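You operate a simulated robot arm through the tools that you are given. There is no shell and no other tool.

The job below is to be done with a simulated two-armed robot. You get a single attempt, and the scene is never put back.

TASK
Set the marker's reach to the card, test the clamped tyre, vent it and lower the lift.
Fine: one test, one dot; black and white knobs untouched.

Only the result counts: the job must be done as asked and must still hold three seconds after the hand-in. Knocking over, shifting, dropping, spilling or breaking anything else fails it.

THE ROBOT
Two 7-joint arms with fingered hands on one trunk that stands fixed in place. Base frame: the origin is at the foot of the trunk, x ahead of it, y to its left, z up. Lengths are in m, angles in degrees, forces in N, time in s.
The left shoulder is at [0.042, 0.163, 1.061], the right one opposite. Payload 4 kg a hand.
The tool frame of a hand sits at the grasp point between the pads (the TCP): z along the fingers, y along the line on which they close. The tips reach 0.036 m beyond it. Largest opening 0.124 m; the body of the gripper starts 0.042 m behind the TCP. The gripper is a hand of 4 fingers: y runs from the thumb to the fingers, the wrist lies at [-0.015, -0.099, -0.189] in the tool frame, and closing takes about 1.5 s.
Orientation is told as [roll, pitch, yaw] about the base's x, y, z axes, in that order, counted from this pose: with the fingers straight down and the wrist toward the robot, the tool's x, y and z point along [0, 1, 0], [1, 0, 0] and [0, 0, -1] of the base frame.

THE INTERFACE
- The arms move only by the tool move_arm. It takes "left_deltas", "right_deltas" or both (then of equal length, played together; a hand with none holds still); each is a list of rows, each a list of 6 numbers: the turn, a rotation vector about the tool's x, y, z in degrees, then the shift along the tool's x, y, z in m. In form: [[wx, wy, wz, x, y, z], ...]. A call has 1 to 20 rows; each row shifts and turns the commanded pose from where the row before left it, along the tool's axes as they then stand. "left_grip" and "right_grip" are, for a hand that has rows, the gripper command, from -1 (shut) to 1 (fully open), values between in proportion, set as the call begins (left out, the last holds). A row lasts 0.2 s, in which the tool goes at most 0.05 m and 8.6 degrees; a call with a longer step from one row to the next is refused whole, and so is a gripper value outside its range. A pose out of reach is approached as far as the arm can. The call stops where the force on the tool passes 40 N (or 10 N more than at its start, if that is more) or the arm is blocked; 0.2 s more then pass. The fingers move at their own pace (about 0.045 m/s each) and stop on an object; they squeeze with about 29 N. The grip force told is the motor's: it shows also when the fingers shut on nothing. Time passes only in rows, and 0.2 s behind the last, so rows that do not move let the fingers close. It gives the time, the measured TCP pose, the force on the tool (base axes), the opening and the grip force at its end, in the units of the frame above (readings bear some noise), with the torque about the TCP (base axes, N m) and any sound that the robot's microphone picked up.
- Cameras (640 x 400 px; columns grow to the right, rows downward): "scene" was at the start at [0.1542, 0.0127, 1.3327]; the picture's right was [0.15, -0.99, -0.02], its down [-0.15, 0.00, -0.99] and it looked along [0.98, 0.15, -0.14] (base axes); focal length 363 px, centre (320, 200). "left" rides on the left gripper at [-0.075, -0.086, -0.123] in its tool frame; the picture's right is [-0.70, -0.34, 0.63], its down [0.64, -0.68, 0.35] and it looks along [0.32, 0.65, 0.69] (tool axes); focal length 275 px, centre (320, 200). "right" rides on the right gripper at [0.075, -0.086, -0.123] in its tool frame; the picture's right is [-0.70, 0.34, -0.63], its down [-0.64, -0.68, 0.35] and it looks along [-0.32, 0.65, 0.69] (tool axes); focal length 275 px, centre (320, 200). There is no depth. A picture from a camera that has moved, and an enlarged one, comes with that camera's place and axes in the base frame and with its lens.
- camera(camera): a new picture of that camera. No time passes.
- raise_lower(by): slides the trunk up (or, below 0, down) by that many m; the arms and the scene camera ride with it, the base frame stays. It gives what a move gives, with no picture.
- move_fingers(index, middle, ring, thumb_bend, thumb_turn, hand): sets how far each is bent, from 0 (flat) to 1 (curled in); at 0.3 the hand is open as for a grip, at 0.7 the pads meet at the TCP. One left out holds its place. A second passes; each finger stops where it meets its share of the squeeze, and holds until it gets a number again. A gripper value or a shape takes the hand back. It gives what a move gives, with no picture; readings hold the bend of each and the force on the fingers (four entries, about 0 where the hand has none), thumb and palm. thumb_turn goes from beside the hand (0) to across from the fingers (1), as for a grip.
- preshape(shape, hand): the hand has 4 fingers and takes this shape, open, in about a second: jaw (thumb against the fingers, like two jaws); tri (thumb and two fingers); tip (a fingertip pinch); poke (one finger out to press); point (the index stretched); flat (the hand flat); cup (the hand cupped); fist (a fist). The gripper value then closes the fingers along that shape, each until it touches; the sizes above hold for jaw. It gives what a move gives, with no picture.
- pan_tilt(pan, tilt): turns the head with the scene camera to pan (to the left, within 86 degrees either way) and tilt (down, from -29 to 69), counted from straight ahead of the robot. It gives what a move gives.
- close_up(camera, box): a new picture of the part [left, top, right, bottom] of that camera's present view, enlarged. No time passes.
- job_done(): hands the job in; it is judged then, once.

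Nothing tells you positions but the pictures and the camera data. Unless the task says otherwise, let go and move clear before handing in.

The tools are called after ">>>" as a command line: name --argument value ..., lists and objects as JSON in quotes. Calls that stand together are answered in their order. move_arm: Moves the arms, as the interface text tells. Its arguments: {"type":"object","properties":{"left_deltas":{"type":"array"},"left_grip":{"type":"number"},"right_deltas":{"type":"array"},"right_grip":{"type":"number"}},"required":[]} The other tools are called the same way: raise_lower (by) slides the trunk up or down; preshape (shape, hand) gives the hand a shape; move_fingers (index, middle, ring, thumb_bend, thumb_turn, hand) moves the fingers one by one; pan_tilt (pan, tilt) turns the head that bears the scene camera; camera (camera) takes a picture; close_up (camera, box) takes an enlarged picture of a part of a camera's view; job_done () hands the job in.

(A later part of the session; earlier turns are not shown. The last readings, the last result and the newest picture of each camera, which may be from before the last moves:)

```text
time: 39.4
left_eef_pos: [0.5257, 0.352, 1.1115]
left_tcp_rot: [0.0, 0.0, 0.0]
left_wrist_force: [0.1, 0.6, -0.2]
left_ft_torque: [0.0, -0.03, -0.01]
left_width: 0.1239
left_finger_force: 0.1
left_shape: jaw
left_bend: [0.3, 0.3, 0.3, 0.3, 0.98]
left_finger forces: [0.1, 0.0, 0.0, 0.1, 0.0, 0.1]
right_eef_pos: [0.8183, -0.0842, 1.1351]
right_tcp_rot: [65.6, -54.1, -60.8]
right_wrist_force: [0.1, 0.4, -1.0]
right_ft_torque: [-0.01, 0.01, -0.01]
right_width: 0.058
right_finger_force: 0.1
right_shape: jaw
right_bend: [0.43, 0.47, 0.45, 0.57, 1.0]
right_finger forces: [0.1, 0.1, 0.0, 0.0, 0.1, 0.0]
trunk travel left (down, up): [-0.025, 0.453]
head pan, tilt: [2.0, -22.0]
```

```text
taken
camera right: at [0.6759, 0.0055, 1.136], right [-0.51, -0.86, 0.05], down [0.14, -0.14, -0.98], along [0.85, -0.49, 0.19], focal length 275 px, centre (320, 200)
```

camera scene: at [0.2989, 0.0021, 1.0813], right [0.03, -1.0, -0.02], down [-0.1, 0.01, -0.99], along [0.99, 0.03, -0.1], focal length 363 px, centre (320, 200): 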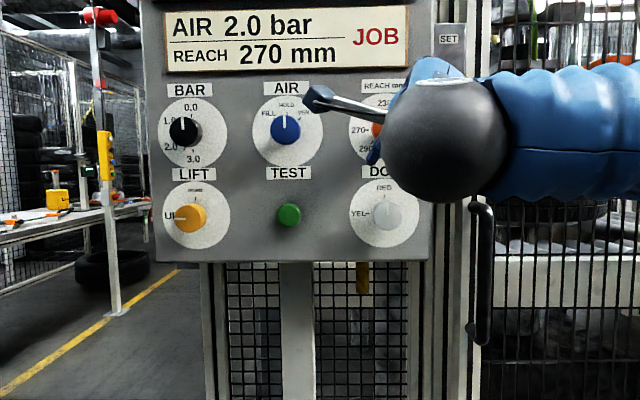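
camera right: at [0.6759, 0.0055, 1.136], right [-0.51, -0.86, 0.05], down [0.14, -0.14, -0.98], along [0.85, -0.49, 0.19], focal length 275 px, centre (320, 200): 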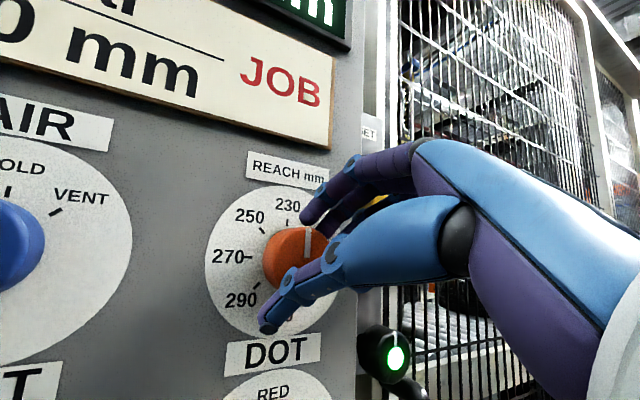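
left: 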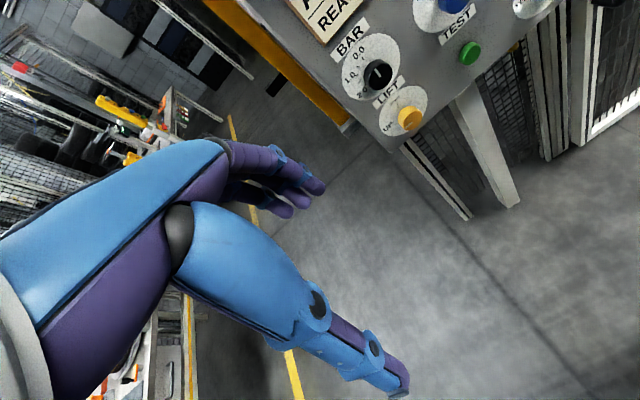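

Now the digits straddle the knob without touching. I nudge in 5 mm and close the grip.

>>> move_arm --right_deltas '[[0, 0, 0, 0.0016, 0.0038, 0.0041], [0, 0, 0, 0, 0, 0]]'

>>> move_arm --right_deltas '[[0, 0, 0, 0, 0, 0], [0, 0, 0, 0, 0, 0], [0, 0, 0, 0, 0, 0], [0, 0, 0, 0, 0, 0], [0, 0, 0, 0, 0, 0]]' --right_grip -1

>>> camera --camera "right"

```text
time: 40.0
left_eef_pos: [0.5258, 0.3516, 1.1123]
left_tcp_rot: [0.0, -0.1, 0.1]
left_wrist_force: [1.5, -0.7, -0.4]
left_ft_torque: [0.0, 0.02, -0.02]
left_width: 0.1238
left_finger_force: 0.1
left_shape: jaw
left_bend: [0.3, 0.3, 0.3, 0.3, 0.98]
left_finger forces: [0.0, 0.1, 0.1, 0.0, 0.1, 0.1]
right_eef_pos: [0.8229, -0.084, 1.1382]
right_tcp_rot: [65.7, -54.0, -60.6]
right_wrist_force: [-5.4, 1.3, -1.3]
right_ft_torque: [-0.02, 0.15, 0.09]
right_width: 0.0598
right_finger_force: 0.1
right_shape: jaw
right_bend: [0.43, 0.47, 0.45, 0.56, 1.0]
right_finger forces: [0.0, 0.0, 0.0, 0.1, 4.7, 0.1]
trunk travel left (down, up): [-0.025, 0.453]
head pan, tilt: [2.0, -22.0]
```

```text
time: 41.2
left_eef_pos: [0.5253, 0.3527, 1.1125]
left_tcp_rot: [0.1, 0.1, 0.1]
left_wrist_force: [0.5, -0.2, 0.8]
left_ft_torque: [0.01, 0.02, -0.01]
left_width: 0.124
left_finger_force: 0.2
left_shape: jaw
left_bend: [0.3, 0.3, 0.3, 0.3, 0.98]
left_finger forces: [0.0, 0.0, 0.0, 0.1, 0.1, 0.1]
right_eef_pos: [0.8237, -0.0848, 1.1374]
right_tcp_rot: [65.6, -54.0, -60.5]
right_wrist_force: [-7.0, 3.5, -4.5]
right_ft_torque: [0.03, 0.45, 0.31]
right_width: 0.0456
right_finger_force: 28.7
right_shape: jaw
right_bend: [0.54, 0.57, 0.61, 0.56, 1.0]
right_finger forces: [14.5, 7.8, 0.1, 0.0, 33.6, 0.0]
trunk travel left (down, up): [-0.025, 0.453]
head pan, tilt: [2.0, -22.0]
```

```text
taken
camera right: at [0.6807, 0.0062, 1.1385], right [-0.51, -0.86, 0.05], down [0.14, -0.14, -0.98], along [0.85, -0.49, 0.19], focal length 275 px, centre (320, 200)
```

right: 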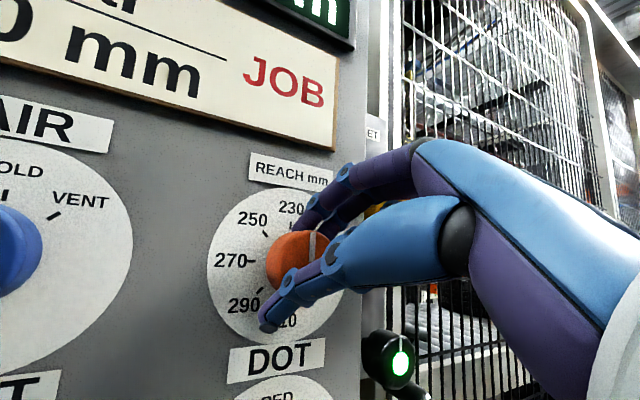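

The knob is gripped (46 mm wide, thumb 34 N against index and middle). I turn it counter-clockwise 45 degrees first about the knob's axis.

>>> move_arm --right_deltas '[[0, -2.19, -7.17, 0.0011, 0, 0], [0, -2.19, -7.17, 0.0011, 0, 0], [0, -2.19, -7.17, 0.0011, 0, 0], [0, -2.19, -7.17, 0.0011, 0, 0], [0, -2.19, -7.17, 0.0011, 0, 0], [0, -2.19, -7.17, 0.0011, 0, 0], [0, 0, 0, 0, 0, 0]]'

>>> camera --camera "right"

>>> camera --camera "scene"

```text
time: 42.8
left_eef_pos: [0.5276, 0.3515, 1.1118]
left_tcp_rot: [0.0, 0.1, 0.1]
left_wrist_force: [-0.1, 0.5, -0.4]
left_ft_torque: [0.04, -0.01, 0.02]
left_width: 0.1238
left_finger_force: 0.0
left_shape: jaw
left_bend: [0.3, 0.3, 0.3, 0.3, 0.98]
left_finger forces: [0.0, 0.1, 0.1, 0.1, 0.0, 0.0]
right_eef_pos: [0.8223, -0.0811, 1.139]
right_tcp_rot: [30.7, -70.0, -29.3]
right_wrist_force: [-3.3, 5.9, -11.0]
right_ft_torque: [0.04, 0.57, 0.22]
right_width: 0.0451
right_finger_force: 29.0
right_shape: jaw
right_bend: [0.55, 0.57, 0.61, 0.56, 0.99]
right_finger forces: [15.3, 8.0, 0.0, 0.0, 34.3, 0.0]
right hand out of reach, approached as far as the arm can: row 4, 5, 6
trunk travel left (down, up): [-0.025, 0.453]
head pan, tilt: [2.0, -22.0]
```

```text
taken
camera right: at [0.6809, 0.003, 1.1076], right [-0.51, -0.77, 0.38], down [0.13, -0.51, -0.85], along [0.85, -0.39, 0.35], focal length 275 px, centre (320, 200)
```

right: 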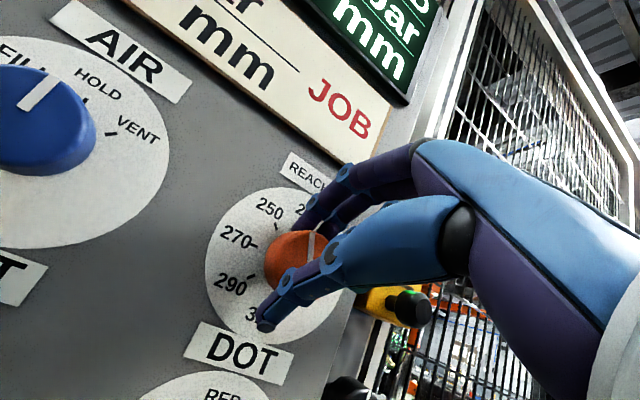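

```text
taken
camera scene: at [0.2994, 0.0026, 1.0811], right [0.03, -1.0, -0.02], down [-0.1, 0.01, -0.99], along [0.99, 0.03, -0.1], focal length 363 px, centre (320, 200)
```

scene: 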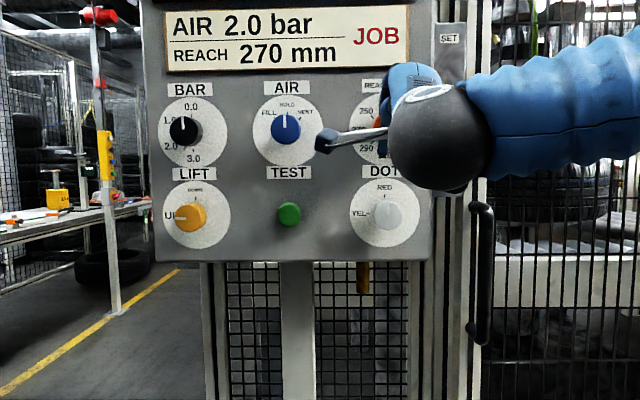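

The arm hit its limit after about 22 degrees of turn. I release, back straight out, and look at what the knob and display did.

>>> move_arm --right_deltas '[[0, 0, 0, 0, 0, 0], [0, 0, 0, 0, 0, 0], [0, 0, 0, 0, 0, 0]]' --right_grip 0.2

>>> pan_tilt --pan 2 --tilt -29

>>> camera --camera "scene"

>>> camera --camera "right"

```text
time: 43.6
left_eef_pos: [0.5261, 0.351, 1.1124]
left_tcp_rot: [0.0, -0.1, 0.0]
left_wrist_force: [-0.8, -0.7, 0.7]
left_ft_torque: [-0.01, 0.0, 0.01]
left_width: 0.1239
left_finger_force: 0.0
left_shape: jaw
left_bend: [0.3, 0.3, 0.3, 0.3, 0.98]
left_finger forces: [0.0, 0.1, 0.1, 0.0, 0.0, 0.0]
right_eef_pos: [0.8212, -0.0823, 1.1415]
right_tcp_rot: [31.1, -70.3, -29.9]
right_wrist_force: [-7.2, -2.2, 1.4]
right_ft_torque: [0.05, -0.28, -0.06]
right_width: 0.0737
right_finger_force: 0.0
right_shape: jaw
right_bend: [0.37, 0.42, 0.4, 0.53, 0.99]
right_finger forces: [6.7, 0.0, 0.0, 0.1, 0.0, 0.0]
trunk travel left (down, up): [-0.025, 0.453]
head pan, tilt: [2.0, -22.0]
```

```text
time: 44.3
left_eef_pos: [0.5239, 0.3515, 1.1129]
left_tcp_rot: [0.0, -0.1, 0.2]
left_wrist_force: [-0.4, -0.4, -0.3]
left_ft_torque: [-0.01, 0.02, 0.01]
left_width: 0.1239
left_finger_force: 0.2
left_shape: jaw
left_bend: [0.3, 0.3, 0.3, 0.3, 0.98]
left_finger forces: [0.1, 0.1, 0.0, 0.0, 0.0, 0.0]
right_eef_pos: [0.8225, -0.0828, 1.141]
right_tcp_rot: [31.0, -70.2, -29.6]
right_wrist_force: [-7.4, -2.1, 2.4]
right_ft_torque: [0.09, -0.36, -0.08]
right_width: 0.0738
right_finger_force: 0.1
right_shape: jaw
right_bend: [0.37, 0.42, 0.4, 0.53, 0.99]
right_finger forces: [7.4, 0.8, 0.0, 0.1, 0.0, 0.0]
trunk travel left (down, up): [-0.025, 0.453]
head pan, tilt: [2.0, -28.6]
```

```text
taken
camera scene: at [0.2956, 0.0018, 1.0921], right [0.03, -1.0, -0.02], down [0.02, 0.02, -1.0], along [1.0, 0.03, 0.02], focal length 363 px, centre (320, 200)
```

scene: 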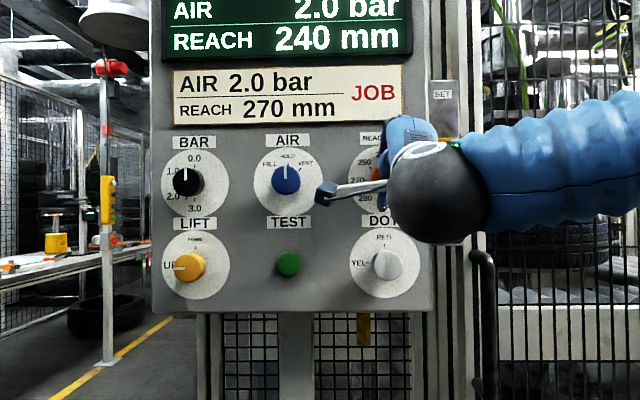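

```text
taken
camera right: at [0.6794, 0.0024, 1.1091], right [-0.51, -0.77, 0.38], down [0.13, -0.5, -0.85], along [0.85, -0.39, 0.36], focal length 275 px, centre (320, 200)
```

right: 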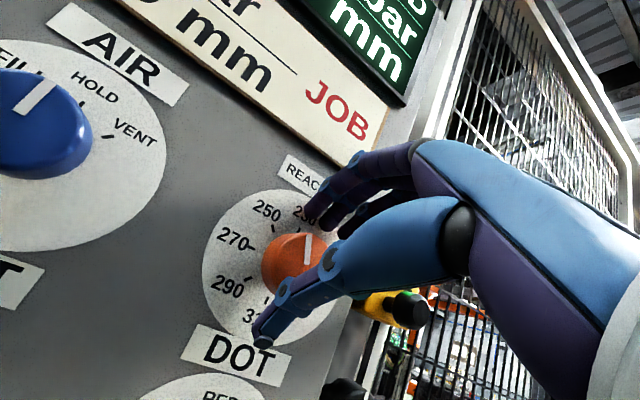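

The display reads 240 mm after about 22 degrees and the knob holds where left, so ratcheting works. I back off, roll the hand further clockwise for a bigger stroke, and come in again.

>>> move_arm --right_deltas '[[0, 0, 0, 0, -0.0089, -0.0287], [0, 0, 0, 0, -0.0089, -0.0287], [0, 2.36, 7.64, 0, 0, 0], [0, 2.36, 7.64, 0, 0, 0], [0, 2.36, 7.64, 0, 0, 0], [0, 2.36, 7.64, 0, 0, 0], [0, 2.36, 7.64, 0, 0, 0], [0, 0.9, 2.87, 0, 0, 0], [0, 0, 0, 0, 0, 0]]' --right_grip 0.2

>>> camera --camera "right"

```text
time: 46.3
left_eef_pos: [0.5265, 0.3522, 1.1122]
left_tcp_rot: [-0.1, 0.0, 0.2]
left_wrist_force: [0.5, -0.3, 0.5]
left_ft_torque: [0.0, 0.01, 0.01]
left_width: 0.1239
left_finger_force: 0.0
left_shape: jaw
left_bend: [0.3, 0.3, 0.3, 0.3, 0.98]
left_finger forces: [0.0, 0.0, 0.0, 0.0, 0.0, 0.1]
right_eef_pos: [0.7635, -0.0813, 1.14]
right_tcp_rot: [77.5, -35.0, -69.1]
right_wrist_force: [0.6, -0.1, 0.3]
right_ft_torque: [0.01, 0.0, -0.03]
right_width: 0.0744
right_finger_force: 0.1
right_shape: jaw
right_bend: [0.38, 0.42, 0.4, 0.53, 0.99]
right_finger forces: [0.1, 0.1, 0.1, 0.0, 0.0, 0.0]
trunk travel left (down, up): [-0.025, 0.453]
head pan, tilt: [2.0, -28.6]
```

```text
taken
camera right: at [0.6199, 0.0022, 1.1719], right [-0.51, -0.82, -0.25], down [0.13, 0.21, -0.97], along [0.85, -0.53, 0.0], focal length 275 px, centre (320, 200)
```

right: 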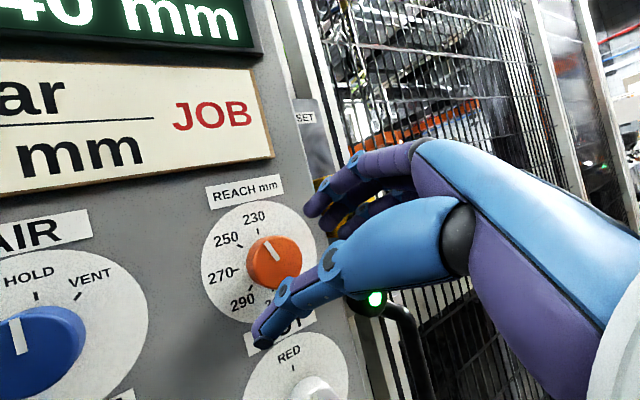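

Roll +54 is reachable and the pointer now shows about 240. I approach with an opening just wider than the knob, along the knob axis refined to y=-0.080, z=1.130.

>>> move_arm --right_deltas '[[0, 0, 0, -0.0018, 0.0047, 0.014], [0, 0, 0, -0.0018, 0.0047, 0.014], [0, 0, 0, -0.0018, 0.0047, 0.014], [0, 0, 0, -0.0017, 0.0048, 0.0139], [0, 0, 0, 0, 0, 0]]' --right_grip 0.0

>>> camera --camera "right"

```text
time: 47.5
left_eef_pos: [0.5259, 0.3516, 1.1111]
left_tcp_rot: [0.0, 0.0, 0.1]
left_wrist_force: [-0.3, 0.4, -0.4]
left_ft_torque: [0.02, 0.03, -0.01]
left_width: 0.1238
left_finger_force: 0.1
left_shape: jaw
left_bend: [0.3, 0.3, 0.3, 0.3, 0.98]
left_finger forces: [0.1, 0.0, 0.0, 0.0, 0.1, 0.0]
right_eef_pos: [0.8231, -0.0856, 1.1361]
right_tcp_rot: [77.4, -35.1, -69.1]
right_wrist_force: [-1.2, 0.1, -0.3]
right_ft_torque: [0.0, 0.03, 0.03]
right_width: 0.0624
right_finger_force: 0.1
right_shape: jaw
right_bend: [0.42, 0.45, 0.44, 0.56, 1.0]
right_finger forces: [0.1, 0.1, 0.1, 0.0, 0.8, 0.0]
trunk travel left (down, up): [-0.025, 0.453]
head pan, tilt: [2.0, -28.6]
```

```text
taken
camera right: at [0.6798, -0.0033, 1.1684], right [-0.51, -0.82, -0.25], down [0.13, 0.21, -0.97], along [0.85, -0.53, 0.0], focal length 275 px, centre (320, 200)
```

right: 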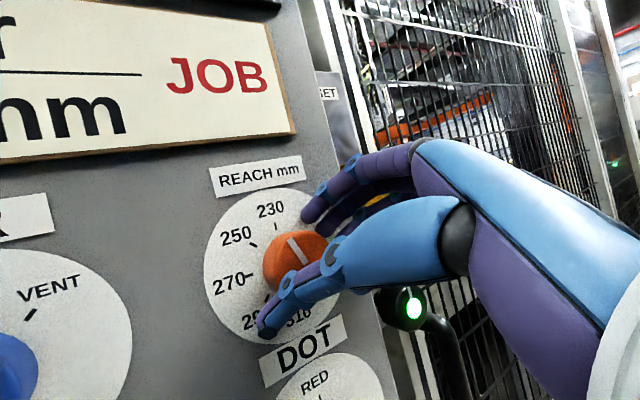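

Centred with only a light thumb touch. I close and turn 42 degrees.

>>> move_arm --right_deltas '[[0, 0, 0, 0, 0, 0], [0, 0, 0, 0, 0, 0], [0, 0, 0, 0, 0, 0], [0, 0, 0, 0, 0, 0], [0, 0, 0, 0, 0, 0]]' --right_grip -1

>>> move_arm --right_deltas '[[0, -2.05, -6.7, 0.0011, 0, 0], [0, -2.05, -6.7, 0.0011, 0, 0], [0, -2.05, -6.7, 0.0011, 0, 0], [0, -2.05, -6.7, 0.0011, 0, 0], [0, -2.05, -6.7, 0.0011, 0, 0], [0, -2.05, -6.7, 0.0011, 0, 0], [0, 0, 0, 0, 0, 0]]'

>>> camera --camera "scene"

>>> camera --camera "right"

```text
time: 48.7
left_eef_pos: [0.5268, 0.351, 1.1111]
left_tcp_rot: [-0.1, 0.0, 0.0]
left_wrist_force: [0.7, -0.1, -0.5]
left_ft_torque: [-0.02, -0.01, 0.01]
left_width: 0.1238
left_finger_force: 0.1
left_shape: jaw
left_bend: [0.3, 0.3, 0.3, 0.3, 0.98]
left_finger forces: [0.0, 0.1, 0.0, 0.0, 0.0, 0.0]
right_eef_pos: [0.8218, -0.0861, 1.1363]
right_tcp_rot: [77.4, -35.1, -68.9]
right_wrist_force: [-5.0, 2.6, -2.3]
right_ft_torque: [-0.01, 0.23, 0.27]
right_width: 0.0456
right_finger_force: 29.1
right_shape: jaw
right_bend: [0.53, 0.56, 0.6, 0.57, 1.0]
right_finger forces: [15.6, 8.7, 0.0, 0.1, 30.6, 0.0]
trunk travel left (down, up): [-0.025, 0.453]
head pan, tilt: [2.0, -28.6]
```

```text
time: 50.3
left_eef_pos: [0.5257, 0.3529, 1.1121]
left_tcp_rot: [0.0, 0.0, 0.2]
left_wrist_force: [0.3, 0.1, -0.7]
left_ft_torque: [0.01, 0.02, 0.01]
left_width: 0.1239
left_finger_force: 0.1
left_shape: jaw
left_bend: [0.3, 0.3, 0.3, 0.3, 0.98]
left_finger forces: [0.0, 0.1, 0.1, 0.0, 0.0, 0.0]
right_eef_pos: [0.822, -0.0816, 1.1376]
right_tcp_rot: [33.0, -69.8, -31.6]
right_wrist_force: [-6.9, 4.8, -0.5]
right_ft_torque: [0.04, 0.32, 0.14]
right_width: 0.0449
right_finger_force: 28.5
right_shape: jaw
right_bend: [0.53, 0.56, 0.6, 0.57, 0.99]
right_finger forces: [16.0, 8.6, 0.1, 0.0, 31.2, 0.1]
trunk travel left (down, up): [-0.025, 0.453]
head pan, tilt: [2.0, -28.6]
```

```text
taken
camera scene: at [0.2961, 0.0023, 1.092], right [0.03, -1.0, -0.02], down [0.02, 0.02, -1.0], along [1.0, 0.03, 0.02], focal length 363 px, centre (320, 200)
```

scene: 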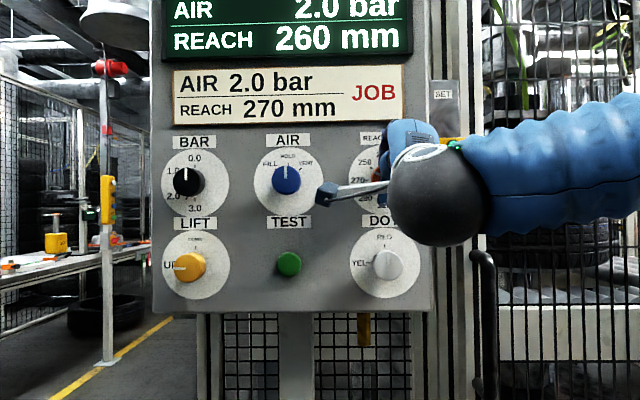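

```text
taken
camera right: at [0.6793, 0.0022, 1.1082], right [-0.51, -0.78, 0.37], down [0.13, -0.49, -0.86], along [0.85, -0.39, 0.35], focal length 275 px, centre (320, 200)
```

right: 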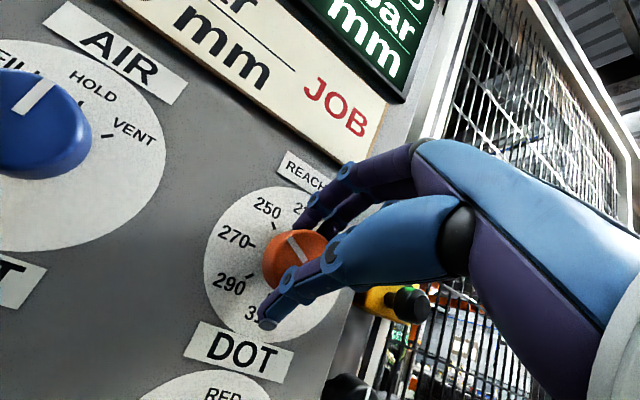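

The display reads 260 mm. One more stroke of about 26 degrees is needed, so I release, back off, roll back and regrip.

>>> move_arm --right_deltas '[[0, 0, 0, 0, 0, 0], [0, 0, 0, 0, 0, 0]]' --right_grip 0.1

>>> move_arm --right_deltas '[[0, 0, 0, 0, -0.0089, -0.0287], [0, 0, 0, 0, -0.0089, -0.0287], [0, 2.36, 7.64, 0, 0, 0], [0, 2.36, 7.64, 0, 0, 0], [0, 2.36, 7.64, 0, 0, 0], [0, 2.36, 7.64, 0, 0, 0], [0, 2.36, 7.64, 0, 0, 0], [0, 0.6, 1.9, 0, 0, 0], [0, 0, 0, 0, 0, 0]]' --right_grip 0.0

>>> camera --camera "right"

>>> camera --camera "scene"

```text
time: 50.9
left_eef_pos: [0.5256, 0.3505, 1.1123]
left_tcp_rot: [0.0, -0.1, 0.0]
left_wrist_force: [0.3, 0.2, 0.1]
left_ft_torque: [-0.02, -0.01, -0.02]
left_width: 0.1239
left_finger_force: 0.0
left_shape: jaw
left_bend: [0.3, 0.3, 0.3, 0.3, 0.98]
left_finger forces: [0.1, 0.0, 0.0, 0.0, 0.1, 0.1]
right_eef_pos: [0.8217, -0.0842, 1.1392]
right_tcp_rot: [33.3, -69.7, -31.9]
right_wrist_force: [-1.6, 0.0, 0.0]
right_ft_torque: [-0.02, -0.04, 0.0]
right_width: 0.0674
right_finger_force: 0.1
right_shape: jaw
right_bend: [0.4, 0.44, 0.42, 0.54, 0.99]
right_finger forces: [1.3, 0.1, 0.1, 0.0, 0.1, 0.0]
trunk travel left (down, up): [-0.025, 0.453]
head pan, tilt: [2.0, -28.6]
```

```text
time: 52.9
left_eef_pos: [0.5264, 0.3522, 1.1123]
left_tcp_rot: [0.0, 0.1, 0.0]
left_wrist_force: [-0.1, 0.6, 0.4]
left_ft_torque: [0.0, -0.04, -0.03]
left_width: 0.1238
left_finger_force: 0.1
left_shape: jaw
left_bend: [0.3, 0.3, 0.3, 0.3, 0.98]
left_finger forces: [0.1, 0.1, 0.0, 0.0, 0.1, 0.1]
right_eef_pos: [0.7621, -0.0822, 1.1384]
right_tcp_rot: [77.5, -35.2, -68.9]
right_wrist_force: [-0.6, -0.2, 0.4]
right_ft_torque: [0.01, 0.02, 0.01]
right_width: 0.0621
right_finger_force: 0.1
right_shape: jaw
right_bend: [0.42, 0.46, 0.44, 0.56, 1.0]
right_finger forces: [0.0, 0.0, 0.1, 0.0, 0.0, 0.1]
trunk travel left (down, up): [-0.025, 0.453]
head pan, tilt: [2.0, -28.6]
```

```text
taken
camera right: at [0.6196, 0.0015, 1.1715], right [-0.51, -0.82, -0.25], down [0.13, 0.21, -0.97], along [0.85, -0.52, 0.0], focal length 275 px, centre (320, 200)
```

right: 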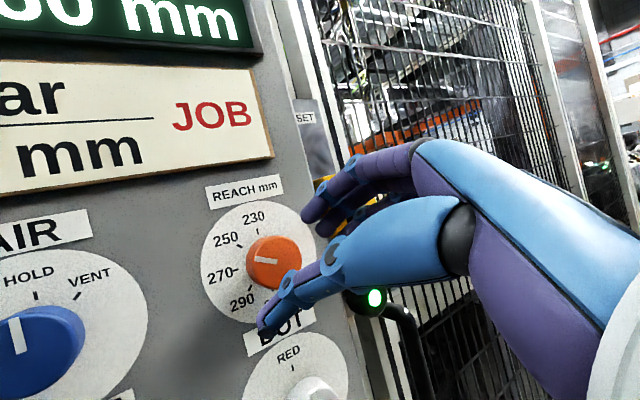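

```text
taken
camera scene: at [0.2965, 0.0018, 1.0919], right [0.03, -1.0, -0.02], down [0.01, 0.02, -1.0], along [1.0, 0.03, 0.02], focal length 363 px, centre (320, 200)
```

scene: 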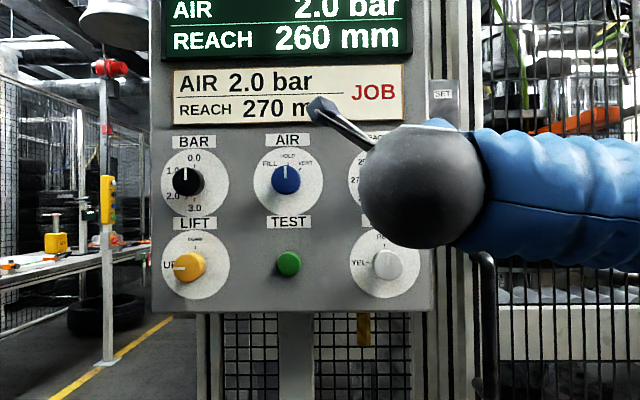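

The pointer is about 22 degrees short of 270. I regrip the same way and turn 23 degrees.

>>> move_arm --right_deltas '[[0, 0, 0, -0.0013, 0.0049, 0.0143], [0, 0, 0, -0.0013, 0.0049, 0.0143], [0, 0, 0, -0.0013, 0.0049, 0.0143], [0, 0, 0, -0.0014, 0.0048, 0.0142], [0, 0, 0, 0, 0, 0]]'

>>> move_arm --right_deltas '[[0, 0, 0, 0, 0, 0], [0, 0, 0, 0, 0, 0], [0, 0, 0, 0, 0, 0], [0, 0, 0, 0, 0, 0], [0, 0, 0, 0, 0, 0]]' --right_grip -1

>>> move_arm --right_deltas '[[0, -2.24, -7.33, 0.0011, 0, 0], [0, -2.24, -7.33, 0.0011, 0, 0], [0, -2.24, -7.33, 0.0011, 0, 0], [0, 0, 0, 0, 0, 0], [0, 0, 0, 0, 0, 0]]'

>>> camera --camera "scene"

>>> close_up --camera "right" --box '[180, 160, 380, 360]'

```text
time: 54.1
left_eef_pos: [0.526, 0.3522, 1.113]
left_tcp_rot: [0.0, 0.1, 0.1]
left_wrist_force: [0.3, 0.2, 0.2]
left_ft_torque: [-0.02, 0.02, 0.01]
left_width: 0.1236
left_finger_force: 0.2
left_shape: jaw
left_bend: [0.3, 0.3, 0.3, 0.3, 0.98]
left_finger forces: [0.0, 0.0, 0.1, 0.0, 0.1, 0.0]
right_eef_pos: [0.8212, -0.0871, 1.1373]
right_tcp_rot: [77.6, -35.1, -69.1]
right_wrist_force: [-2.4, -0.2, 0.1]
right_ft_torque: [-0.03, 0.06, 0.05]
right_width: 0.063
right_finger_force: 0.0
right_shape: jaw
right_bend: [0.42, 0.46, 0.44, 0.55, 1.0]
right_finger forces: [0.0, 0.0, 0.0, 0.1, 1.9, 0.0]
trunk travel left (down, up): [-0.025, 0.453]
head pan, tilt: [2.0, -28.6]
```

```text
time: 55.3
left_eef_pos: [0.525, 0.3517, 1.113]
left_tcp_rot: [0.0, 0.1, 0.1]
left_wrist_force: [-0.3, -1.2, 0.5]
left_ft_torque: [0.02, 0.03, -0.01]
left_width: 0.1238
left_finger_force: 0.0
left_shape: jaw
left_bend: [0.3, 0.3, 0.3, 0.3, 0.98]
left_finger forces: [0.0, 0.0, 0.1, 0.0, 0.0, 0.0]
right_eef_pos: [0.8221, -0.0876, 1.1362]
right_tcp_rot: [77.5, -35.2, -69.1]
right_wrist_force: [-7.6, 1.7, -2.5]
right_ft_torque: [0.0, 0.23, 0.25]
right_width: 0.0455
right_finger_force: 29.0
right_shape: jaw
right_bend: [0.54, 0.56, 0.61, 0.56, 1.0]
right_finger forces: [15.0, 8.8, 0.0, 0.0, 30.3, 0.1]
trunk travel left (down, up): [-0.025, 0.453]
head pan, tilt: [2.0, -28.6]
```

```text
time: 56.5
left_eef_pos: [0.5251, 0.3506, 1.1131]
left_tcp_rot: [0.0, 0.0, 0.1]
left_wrist_force: [0.8, 0.1, 0.0]
left_ft_torque: [-0.03, 0.02, 0.0]
left_width: 0.1239
left_finger_force: 0.1
left_shape: jaw
left_bend: [0.3, 0.3, 0.3, 0.3, 0.98]
left_finger forces: [0.0, 0.1, 0.0, 0.0, 0.0, 0.1]
right_eef_pos: [0.8211, -0.0838, 1.1388]
right_tcp_rot: [63.0, -56.1, -58.6]
right_wrist_force: [-6.1, 2.2, 1.5]
right_ft_torque: [0.02, 0.11, 0.15]
right_width: 0.0446
right_finger_force: 28.9
right_shape: jaw
right_bend: [0.54, 0.56, 0.61, 0.57, 1.0]
right_finger forces: [16.9, 9.7, 0.0, 0.0, 29.0, 0.0]
trunk travel left (down, up): [-0.025, 0.453]
head pan, tilt: [2.0, -28.6]
```

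```text
taken
camera scene: at [0.2959, 0.0019, 1.0921], right [0.03, -1.0, -0.02], down [0.02, 0.02, -1.0], along [1.0, 0.03, 0.02], focal length 363 px, centre (320, 200)
```

scene: 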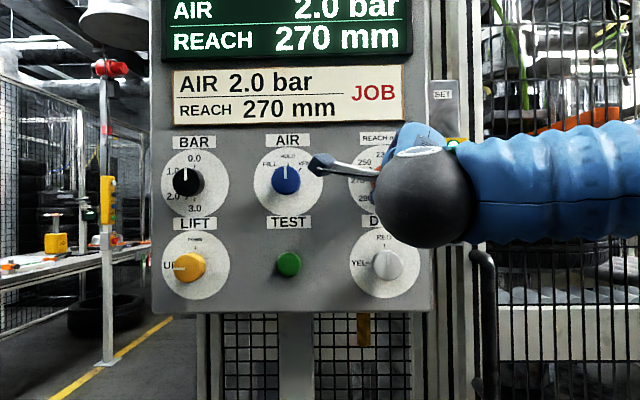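

```text
2.00 times, centred on (280, 260) of right
camera zoom: at [0.6787, 0.0056, 1.1364], right [-0.51, -0.86, 0.09], down [0.13, -0.18, -0.97], along [0.85, -0.48, 0.21], focal length 551 px, centre (400, 80)
```

zoom: 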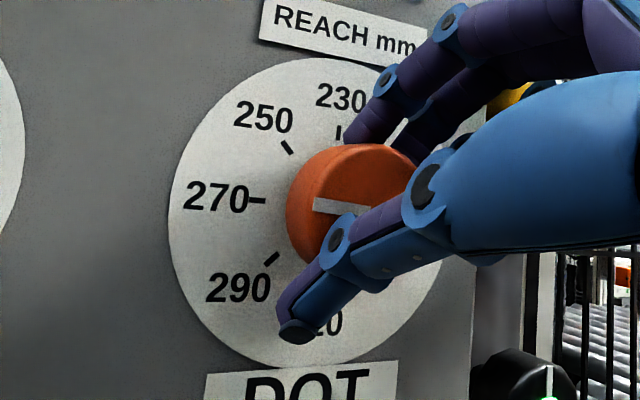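

The display shows 270 mm. I release and back straight out, then check pointer and display.

>>> move_arm --right_deltas '[[0, 0, 0, 0, 0, 0], [0, 0, 0, 0, 0, 0]]' --right_grip 0.1

>>> move_arm --right_deltas '[[0, 0, 0, 0, -0.0089, -0.0287], [0, 0, 0, 0, -0.0089, -0.0287], [0, 0, 0, 0, -0.0089, -0.0287], [0, 0, 0, 0, -0.0089, -0.0287], [0, 0, 0, 0, 0, 0]]'

>>> camera --camera "right"

>>> camera --camera "scene"

```text
time: 57.1
left_eef_pos: [0.5264, 0.3507, 1.112]
left_tcp_rot: [0.0, 0.0, 0.1]
left_wrist_force: [0.2, 0.2, 0.2]
left_ft_torque: [0.01, 0.0, 0.01]
left_width: 0.1237
left_finger_force: 0.2
left_shape: jaw
left_bend: [0.3, 0.3, 0.3, 0.3, 0.98]
left_finger forces: [0.0, 0.0, 0.0, 0.0, 0.0, 0.0]
right_eef_pos: [0.8216, -0.0845, 1.1377]
right_tcp_rot: [63.0, -55.9, -58.4]
right_wrist_force: [-1.0, -0.6, 0.3]
right_ft_torque: [0.0, 0.01, -0.05]
right_width: 0.0674
right_finger_force: 0.1
right_shape: jaw
right_bend: [0.4, 0.44, 0.42, 0.54, 1.0]
right_finger forces: [0.7, 0.1, 0.0, 0.0, 0.1, 0.1]
trunk travel left (down, up): [-0.025, 0.453]
head pan, tilt: [2.0, -28.6]
```

```text
time: 58.3
left_eef_pos: [0.5259, 0.3505, 1.113]
left_tcp_rot: [0.0, -0.1, 0.1]
left_wrist_force: [0.1, 0.4, -0.2]
left_ft_torque: [0.03, 0.0, -0.02]
left_width: 0.1237
left_finger_force: 0.1
left_shape: jaw
left_bend: [0.3, 0.3, 0.3, 0.3, 0.98]
left_finger forces: [0.0, 0.1, 0.0, 0.0, 0.0, 0.0]
right_eef_pos: [0.7017, -0.0851, 1.1357]
right_tcp_rot: [63.0, -56.0, -58.5]
right_wrist_force: [0.3, -0.1, 0.2]
right_ft_torque: [0.0, -0.02, 0.01]
right_width: 0.0677
right_finger_force: 0.0
right_shape: jaw
right_bend: [0.4, 0.44, 0.42, 0.54, 0.99]
right_finger forces: [0.0, 0.1, 0.0, 0.0, 0.0, 0.0]
trunk travel left (down, up): [-0.025, 0.453]
head pan, tilt: [2.0, -28.6]
```

```text
taken
camera right: at [0.5593, 0.0054, 1.1342], right [-0.51, -0.86, 0.09], down [0.13, -0.18, -0.97], along [0.85, -0.48, 0.2], focal length 275 px, centre (320, 200)
```

right: 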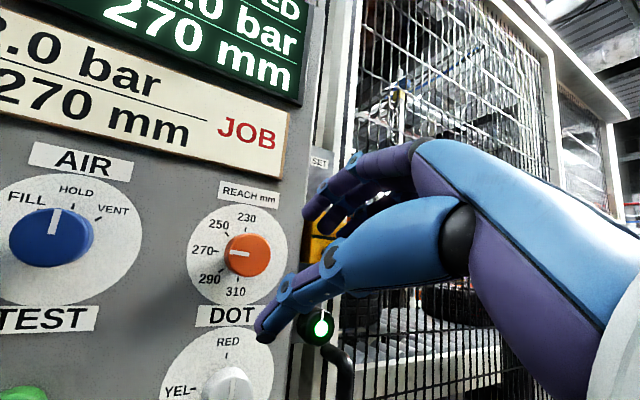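

```text
taken
camera scene: at [0.2965, 0.0018, 1.0919], right [0.03, -1.0, -0.02], down [0.01, 0.02, -1.0], along [1.0, 0.03, 0.02], focal length 363 px, centre (320, 200)
```

scene: 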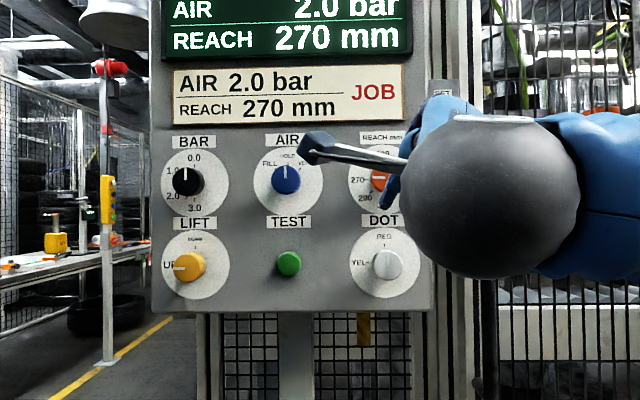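

Reach is set to 270 mm exactly with the card. Next is the TEST button at about (0.865, 0.07, 1.005): I shut the right hand and move it in front, well clear of the panel.

>>> move_arm --right_deltas '[[0, 0, 0, 0.0139, -0.0345, 0.0106], [0, 0, 0, 0.0139, -0.0345, 0.0106], [0, 0, 0, 0.0139, -0.0345, 0.0106], [0, 0, 0, 0.0139, -0.0345, 0.0106], [0, 0, 0, 0.0139, -0.0345, 0.0106], [0, 0, 0, 0, 0, 0]]' --right_grip -1

>>> camera --camera "right"

>>> camera --camera "scene"

```text
time: 59.7
left_eef_pos: [0.5258, 0.3511, 1.1119]
left_tcp_rot: [0.0, -0.1, 0.1]
left_wrist_force: [0.0, 0.4, -0.3]
left_ft_torque: [0.02, -0.01, -0.02]
left_width: 0.124
left_finger_force: 0.0
left_shape: jaw
left_bend: [0.3, 0.3, 0.3, 0.3, 0.98]
left_finger forces: [0.0, 0.1, 0.1, 0.0, 0.0, 0.1]
right_eef_pos: [0.7037, 0.068, 1.0163]
right_tcp_rot: [62.9, -55.9, -58.5]
right_wrist_force: [0.6, -0.1, 0.3]
right_ft_torque: [-0.02, 0.0, -0.02]
right_width: 0.0001
right_finger_force: 29.3
right_shape: jaw
right_bend: [0.7, 0.7, 0.7, 0.71, 1.0]
right_finger forces: [0.0, 0.1, 0.1, 0.0, 0.1, 0.0]
trunk travel left (down, up): [-0.025, 0.453]
head pan, tilt: [2.0, -28.6]
```

```text
taken
camera right: at [0.5601, 0.1579, 1.0137], right [-0.51, -0.86, 0.09], down [0.13, -0.18, -0.97], along [0.85, -0.48, 0.2], focal length 275 px, centre (320, 200)
```

right: 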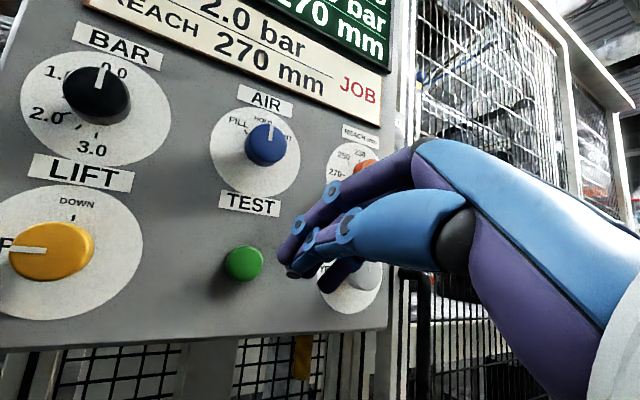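

```text
taken
camera scene: at [0.2961, 0.0017, 1.0921], right [0.03, -1.0, -0.02], down [0.02, 0.02, -1.0], along [1.0, 0.03, 0.02], focal length 363 px, centre (320, 200)
```

scene: 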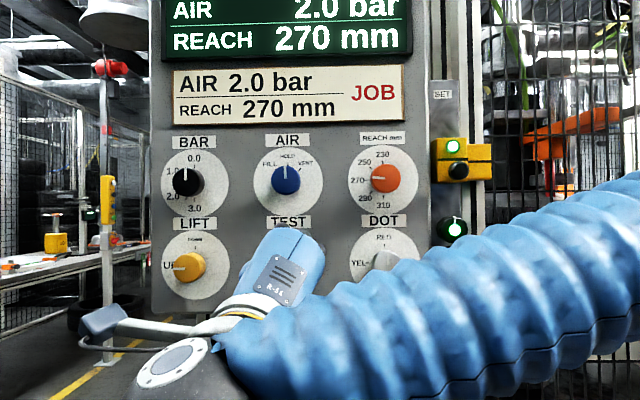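

The shut fingertips project where expected. I move in along x to within about 4 cm of the button and check alignment.

>>> move_arm --right_deltas '[[0, 0, 0, -0.0013, 0.0059, 0.0207], [0, 0, 0, -0.0013, 0.0059, 0.0207], [0, 0, 0, -0.0014, 0.0059, 0.0206], [0, 0, 0, -0.0014, 0.006, 0.0206], [0, 0, 0, 0, 0, 0]]'

>>> camera --camera "right"

```text
time: 60.9
left_eef_pos: [0.5261, 0.3511, 1.1112]
left_tcp_rot: [0.0, 0.0, 0.0]
left_wrist_force: [-0.6, 0.7, 0.3]
left_ft_torque: [0.02, -0.01, -0.02]
left_width: 0.1237
left_finger_force: 0.1
left_shape: jaw
left_bend: [0.3, 0.3, 0.3, 0.3, 0.98]
left_finger forces: [0.1, 0.0, 0.1, 0.0, 0.1, 0.0]
right_eef_pos: [0.7915, 0.0638, 1.0099]
right_tcp_rot: [63.1, -55.9, -58.5]
right_wrist_force: [-0.3, -1.3, 0.5]
right_ft_torque: [-0.01, 0.01, 0.01]
right_width: 0.0
right_finger_force: 28.9
right_shape: jaw
right_bend: [0.7, 0.7, 0.7, 0.71, 1.0]
right_finger forces: [0.0, 0.0, 0.0, 0.1, 0.0, 0.0]
trunk travel left (down, up): [-0.025, 0.453]
head pan, tilt: [2.0, -28.6]
```

```text
taken
camera right: at [0.6484, 0.1534, 1.0074], right [-0.51, -0.86, 0.09], down [0.13, -0.18, -0.97], along [0.85, -0.48, 0.2], focal length 275 px, centre (320, 200)
```

right: 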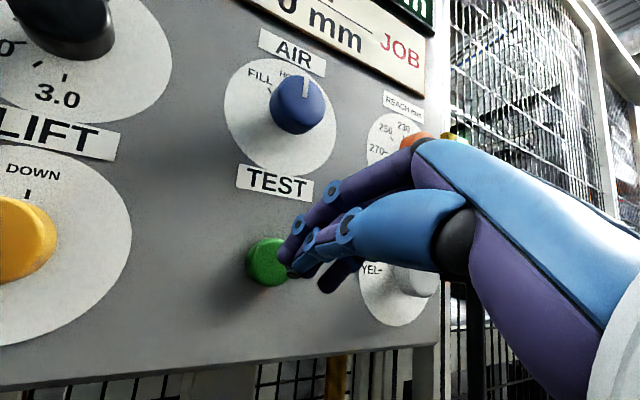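

The tips are lined up with the green button. I press straight in with small steps, once, and read the sound and force.

>>> move_arm --right_deltas '[[0, 0, 0, 0, 0.0047, 0.0153], [0, 0, 0, 0, 0.0047, 0.0153], [0, 0, 0, 0, 0.0015, 0.0048], [0, 0, 0, 0, 0.0015, 0.0048], [0, 0, 0, 0, 0.0012, 0.0038], [0, 0, 0, 0, 0.0012, 0.0038]]'

>>> camera --camera "right"

>>> camera --camera "scene"

```text
time: 62.2
left_eef_pos: [0.5236, 0.3503, 1.1128]
left_tcp_rot: [-0.1, -0.1, 0.1]
left_wrist_force: [0.3, 0.1, -0.1]
left_ft_torque: [-0.01, 0.02, 0.0]
left_width: 0.1238
left_finger_force: 0.1
left_shape: jaw
left_bend: [0.3, 0.3, 0.3, 0.3, 0.98]
left_finger forces: [0.1, 0.0, 0.1, 0.0, 0.0, 0.0]
right_eef_pos: [0.8312, 0.0638, 1.0125]
right_tcp_rot: [63.2, -56.1, -58.3]
right_wrist_force: [-35.0, -7.9, -1.6]
right_ft_torque: [-0.09, 0.44, -0.15]
right_width: 0.0001
right_finger_force: 29.5
right_shape: jaw
right_bend: [0.7, 0.7, 0.7, 0.7, 1.0]
right_finger forces: [0.1, 0.0, 0.0, 0.1, 0.0, 0.0]
trunk travel left (down, up): [-0.025, 0.453]
head pan, tilt: [2.0, -28.6]
heard: click
stopped in row 6 (right hand): the force on the tool passed its limit at 42 N (the readings are from after the stop); the commanded pose is now the measured one
```

```text
taken
camera right: at [0.6875, 0.1525, 1.0107], right [-0.5, -0.86, 0.09], down [0.13, -0.18, -0.97], along [0.85, -0.48, 0.21], focal length 275 px, centre (320, 200)
```

right: 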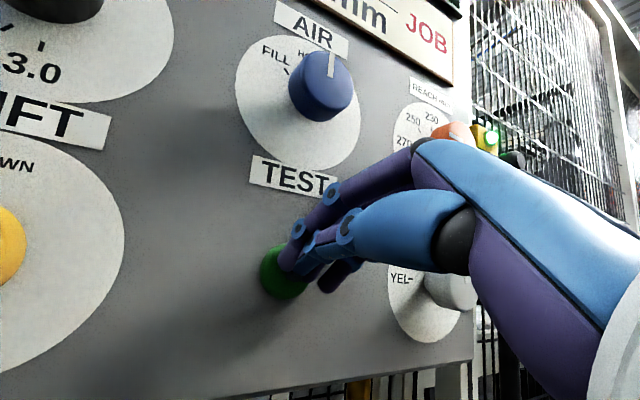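

```text
taken
camera scene: at [0.2939, 0.0011, 1.0928], right [0.03, -1.0, -0.02], down [0.02, 0.02, -1.0], along [1.0, 0.03, 0.02], focal length 363 px, centre (320, 200)
```

scene: 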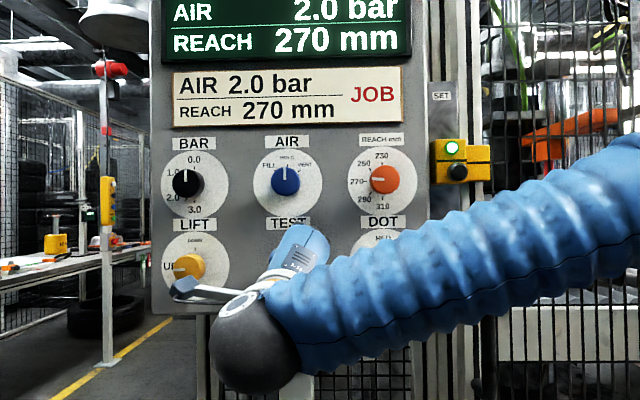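

A click was heard. I back straight off the button and look for the display's state.

>>> move_arm --right_deltas '[[0, 0, 0, 0, -0.0088, -0.0287], [0, 0, 0, 0, -0.0088, -0.0287], [0, 0, 0, 0, -0.0088, -0.0287], [0, 0, 0, 0, -0.0088, -0.0287], [0, 0, 0, 0, 0, 0]]'

>>> camera --camera "right"

>>> camera --camera "scene"

>>> camera --camera "left"

```text
time: 63.4
left_eef_pos: [0.5286, 0.3509, 1.1119]
left_tcp_rot: [0.1, 0.0, 0.0]
left_wrist_force: [0.0, 0.8, -0.5]
left_ft_torque: [0.0, 0.03, 0.03]
left_width: 0.1238
left_finger_force: 0.0
left_shape: jaw
left_bend: [0.3, 0.3, 0.3, 0.3, 0.98]
left_finger forces: [0.0, 0.0, 0.0, 0.0, 0.0, 0.1]
right_eef_pos: [0.7164, 0.0618, 1.0106]
right_tcp_rot: [63.0, -56.0, -58.2]
right_wrist_force: [0.0, -0.2, -0.4]
right_ft_torque: [-0.01, -0.02, -0.02]
right_width: 0.0001
right_finger_force: 29.2
right_shape: jaw
right_bend: [0.7, 0.7, 0.7, 0.72, 1.0]
right_finger forces: [0.0, 0.0, 0.0, 0.0, 0.0, 0.0]
trunk travel left (down, up): [-0.025, 0.453]
head pan, tilt: [2.0, -28.6]
```

```text
taken
camera right: at [0.5732, 0.1513, 1.0082], right [-0.51, -0.86, 0.09], down [0.13, -0.18, -0.97], along [0.85, -0.48, 0.2], focal length 275 px, centre (320, 200)
```

right: 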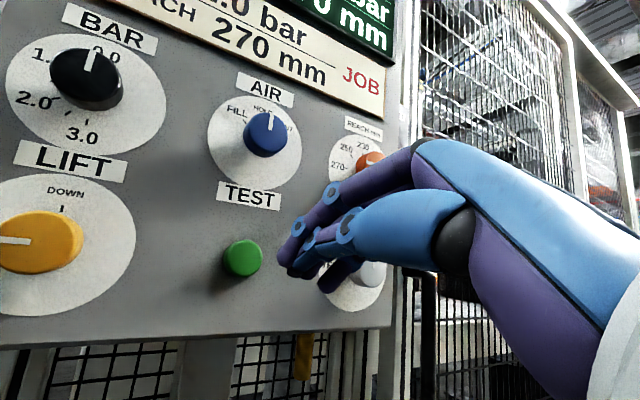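

```text
taken
camera scene: at [0.2966, 0.0019, 1.0917], right [0.03, -1.0, -0.02], down [0.01, 0.02, -1.0], along [1.0, 0.03, 0.02], focal length 363 px, centre (320, 200)
```

scene: 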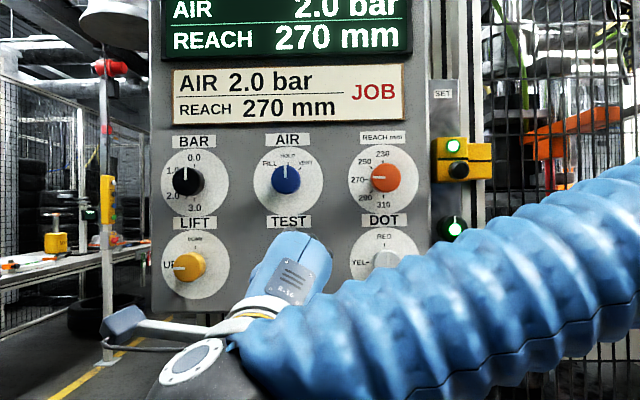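

```text
taken
camera left: at [0.4395, 0.2764, 1.2356], right [-0.34, -0.7, -0.63], down [-0.68, 0.64, -0.35], along [0.65, 0.32, -0.69], focal length 275 px, centre (320, 200)
```

left: 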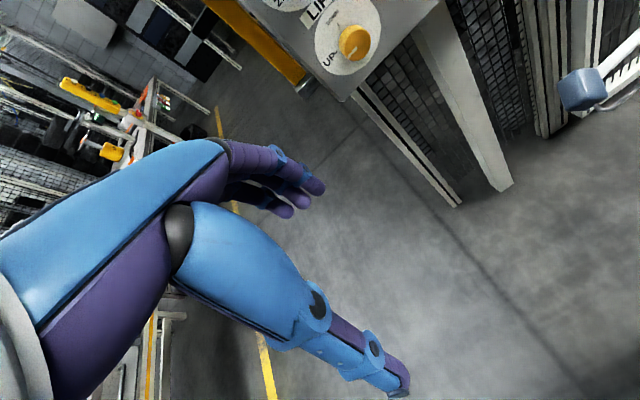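

I need the STATE line, which is above the scene view. I move the right hand up toward the blue knob's axis (still well back), which also lets its camera see the display.

>>> move_arm --right_deltas '[[0, 0, 0, 0.0172, 0.0258, -0.0079], [0, 0, 0, 0.0172, 0.0258, -0.0079], [0, 0, 0, 0.0172, 0.0258, -0.0079], [0, 0, 0, 0.0172, 0.0258, -0.0079], [0, -2.34, -7.65, 0, 0, 0], [0, -2.34, -7.65, 0, 0, 0], [0, -1.17, -3.83, 0, 0, 0], [0, 0, 0, 0, 0, 0]]'

>>> camera --camera "right"

>>> camera --camera "scene"

```text
time: 65.2
left_eef_pos: [0.5259, 0.3517, 1.1125]
left_tcp_rot: [0.0, 0.0, 0.2]
left_wrist_force: [-0.4, 1.0, -0.6]
left_ft_torque: [0.01, 0.0, -0.01]
left_width: 0.1237
left_finger_force: 0.0
left_shape: jaw
left_bend: [0.3, 0.3, 0.3, 0.3, 0.98]
left_finger forces: [0.0, 0.0, 0.0, 0.0, 0.1, 0.0]
right_eef_pos: [0.7135, 0.0683, 1.1398]
right_tcp_rot: [30.5, -70.5, -28.8]
right_wrist_force: [-0.4, -0.6, 0.0]
right_ft_torque: [0.01, -0.02, 0.02]
right_width: 0.0
right_finger_force: 28.5
right_shape: jaw
right_bend: [0.7, 0.7, 0.7, 0.72, 1.0]
right_finger forces: [0.1, 0.0, 0.0, 0.1, 0.0, 0.1]
trunk travel left (down, up): [-0.025, 0.453]
head pan, tilt: [2.0, -28.6]
```

```text
taken
camera right: at [0.5712, 0.1516, 1.1075], right [-0.51, -0.77, 0.38], down [0.13, -0.51, -0.85], along [0.85, -0.38, 0.36], focal length 275 px, centre (320, 200)
```

right: 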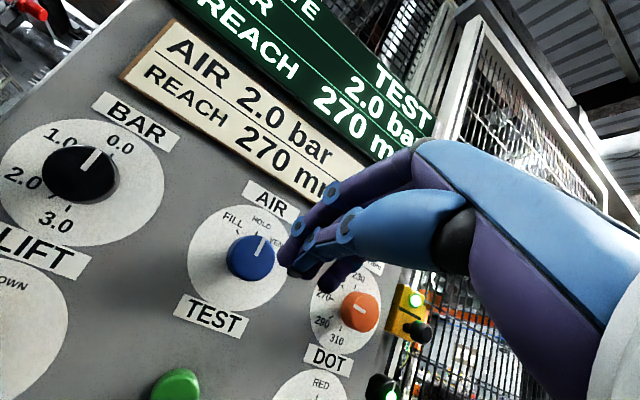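

```text
taken
camera scene: at [0.2965, 0.0019, 1.0919], right [0.03, -1.0, -0.02], down [0.01, 0.02, -1.0], along [1.0, 0.03, 0.02], focal length 363 px, centre (320, 200)
```

scene: 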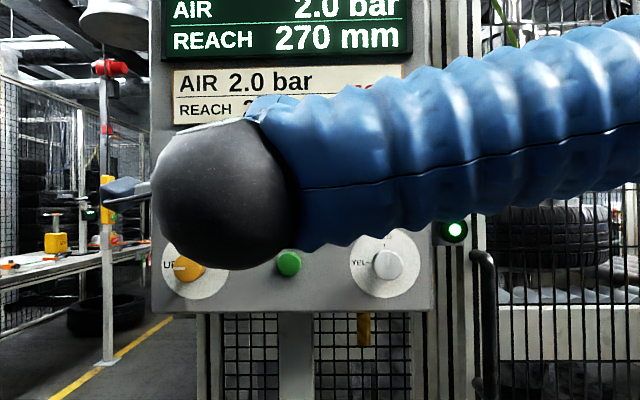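

The state reads TEST, so the test is running. I wait with the hand opening slightly, and look again.

>>> move_arm --right_deltas '[[0, 0, 0, 0, 0, 0], [0, 0, 0, 0, 0, 0], [0, 0, 0, 0, 0, 0], [0, 0, 0, 0, 0, 0], [0, 0, 0, 0, 0, 0], [0, 0, 0, 0, 0, 0], [0, 0, 0, 0, 0, 0], [0, 0, 0, 0, 0, 0], [0, 0, 0, 0, 0, 0], [0, 0, 0, 0, 0, 0]]' --right_grip 0.0

>>> camera --camera "right"

```text
time: 67.4
left_eef_pos: [0.5261, 0.3519, 1.1115]
left_tcp_rot: [0.0, 0.0, 0.1]
left_wrist_force: [0.6, -0.4, 0.4]
left_ft_torque: [0.0, 0.01, -0.02]
left_width: 0.1237
left_finger_force: 0.0
left_shape: jaw
left_bend: [0.3, 0.3, 0.3, 0.3, 0.98]
left_finger forces: [0.0, 0.0, 0.0, 0.0, 0.0, 0.0]
right_eef_pos: [0.713, 0.0682, 1.1395]
right_tcp_rot: [30.6, -70.3, -29.0]
right_wrist_force: [0.3, -0.6, 0.3]
right_ft_torque: [0.05, 0.01, 0.01]
right_width: 0.0618
right_finger_force: 0.0
right_shape: jaw
right_bend: [0.42, 0.46, 0.44, 0.56, 1.0]
right_finger forces: [0.0, 0.0, 0.1, 0.1, 0.0, 0.1]
trunk travel left (down, up): [-0.025, 0.453]
head pan, tilt: [2.0, -28.6]
```

```text
taken
camera right: at [0.5712, 0.1516, 1.1077], right [-0.51, -0.77, 0.38], down [0.13, -0.51, -0.85], along [0.85, -0.38, 0.36], focal length 275 px, centre (320, 200)
```

right: 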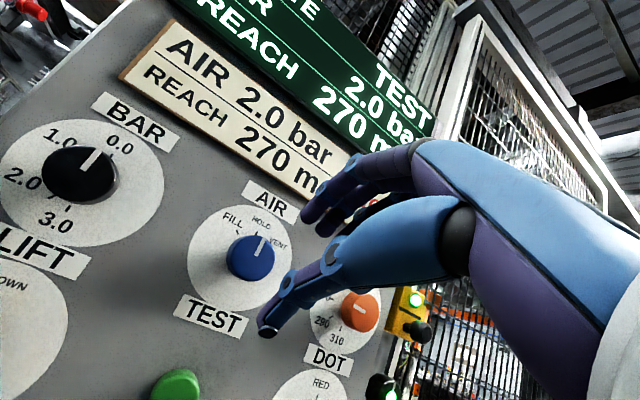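

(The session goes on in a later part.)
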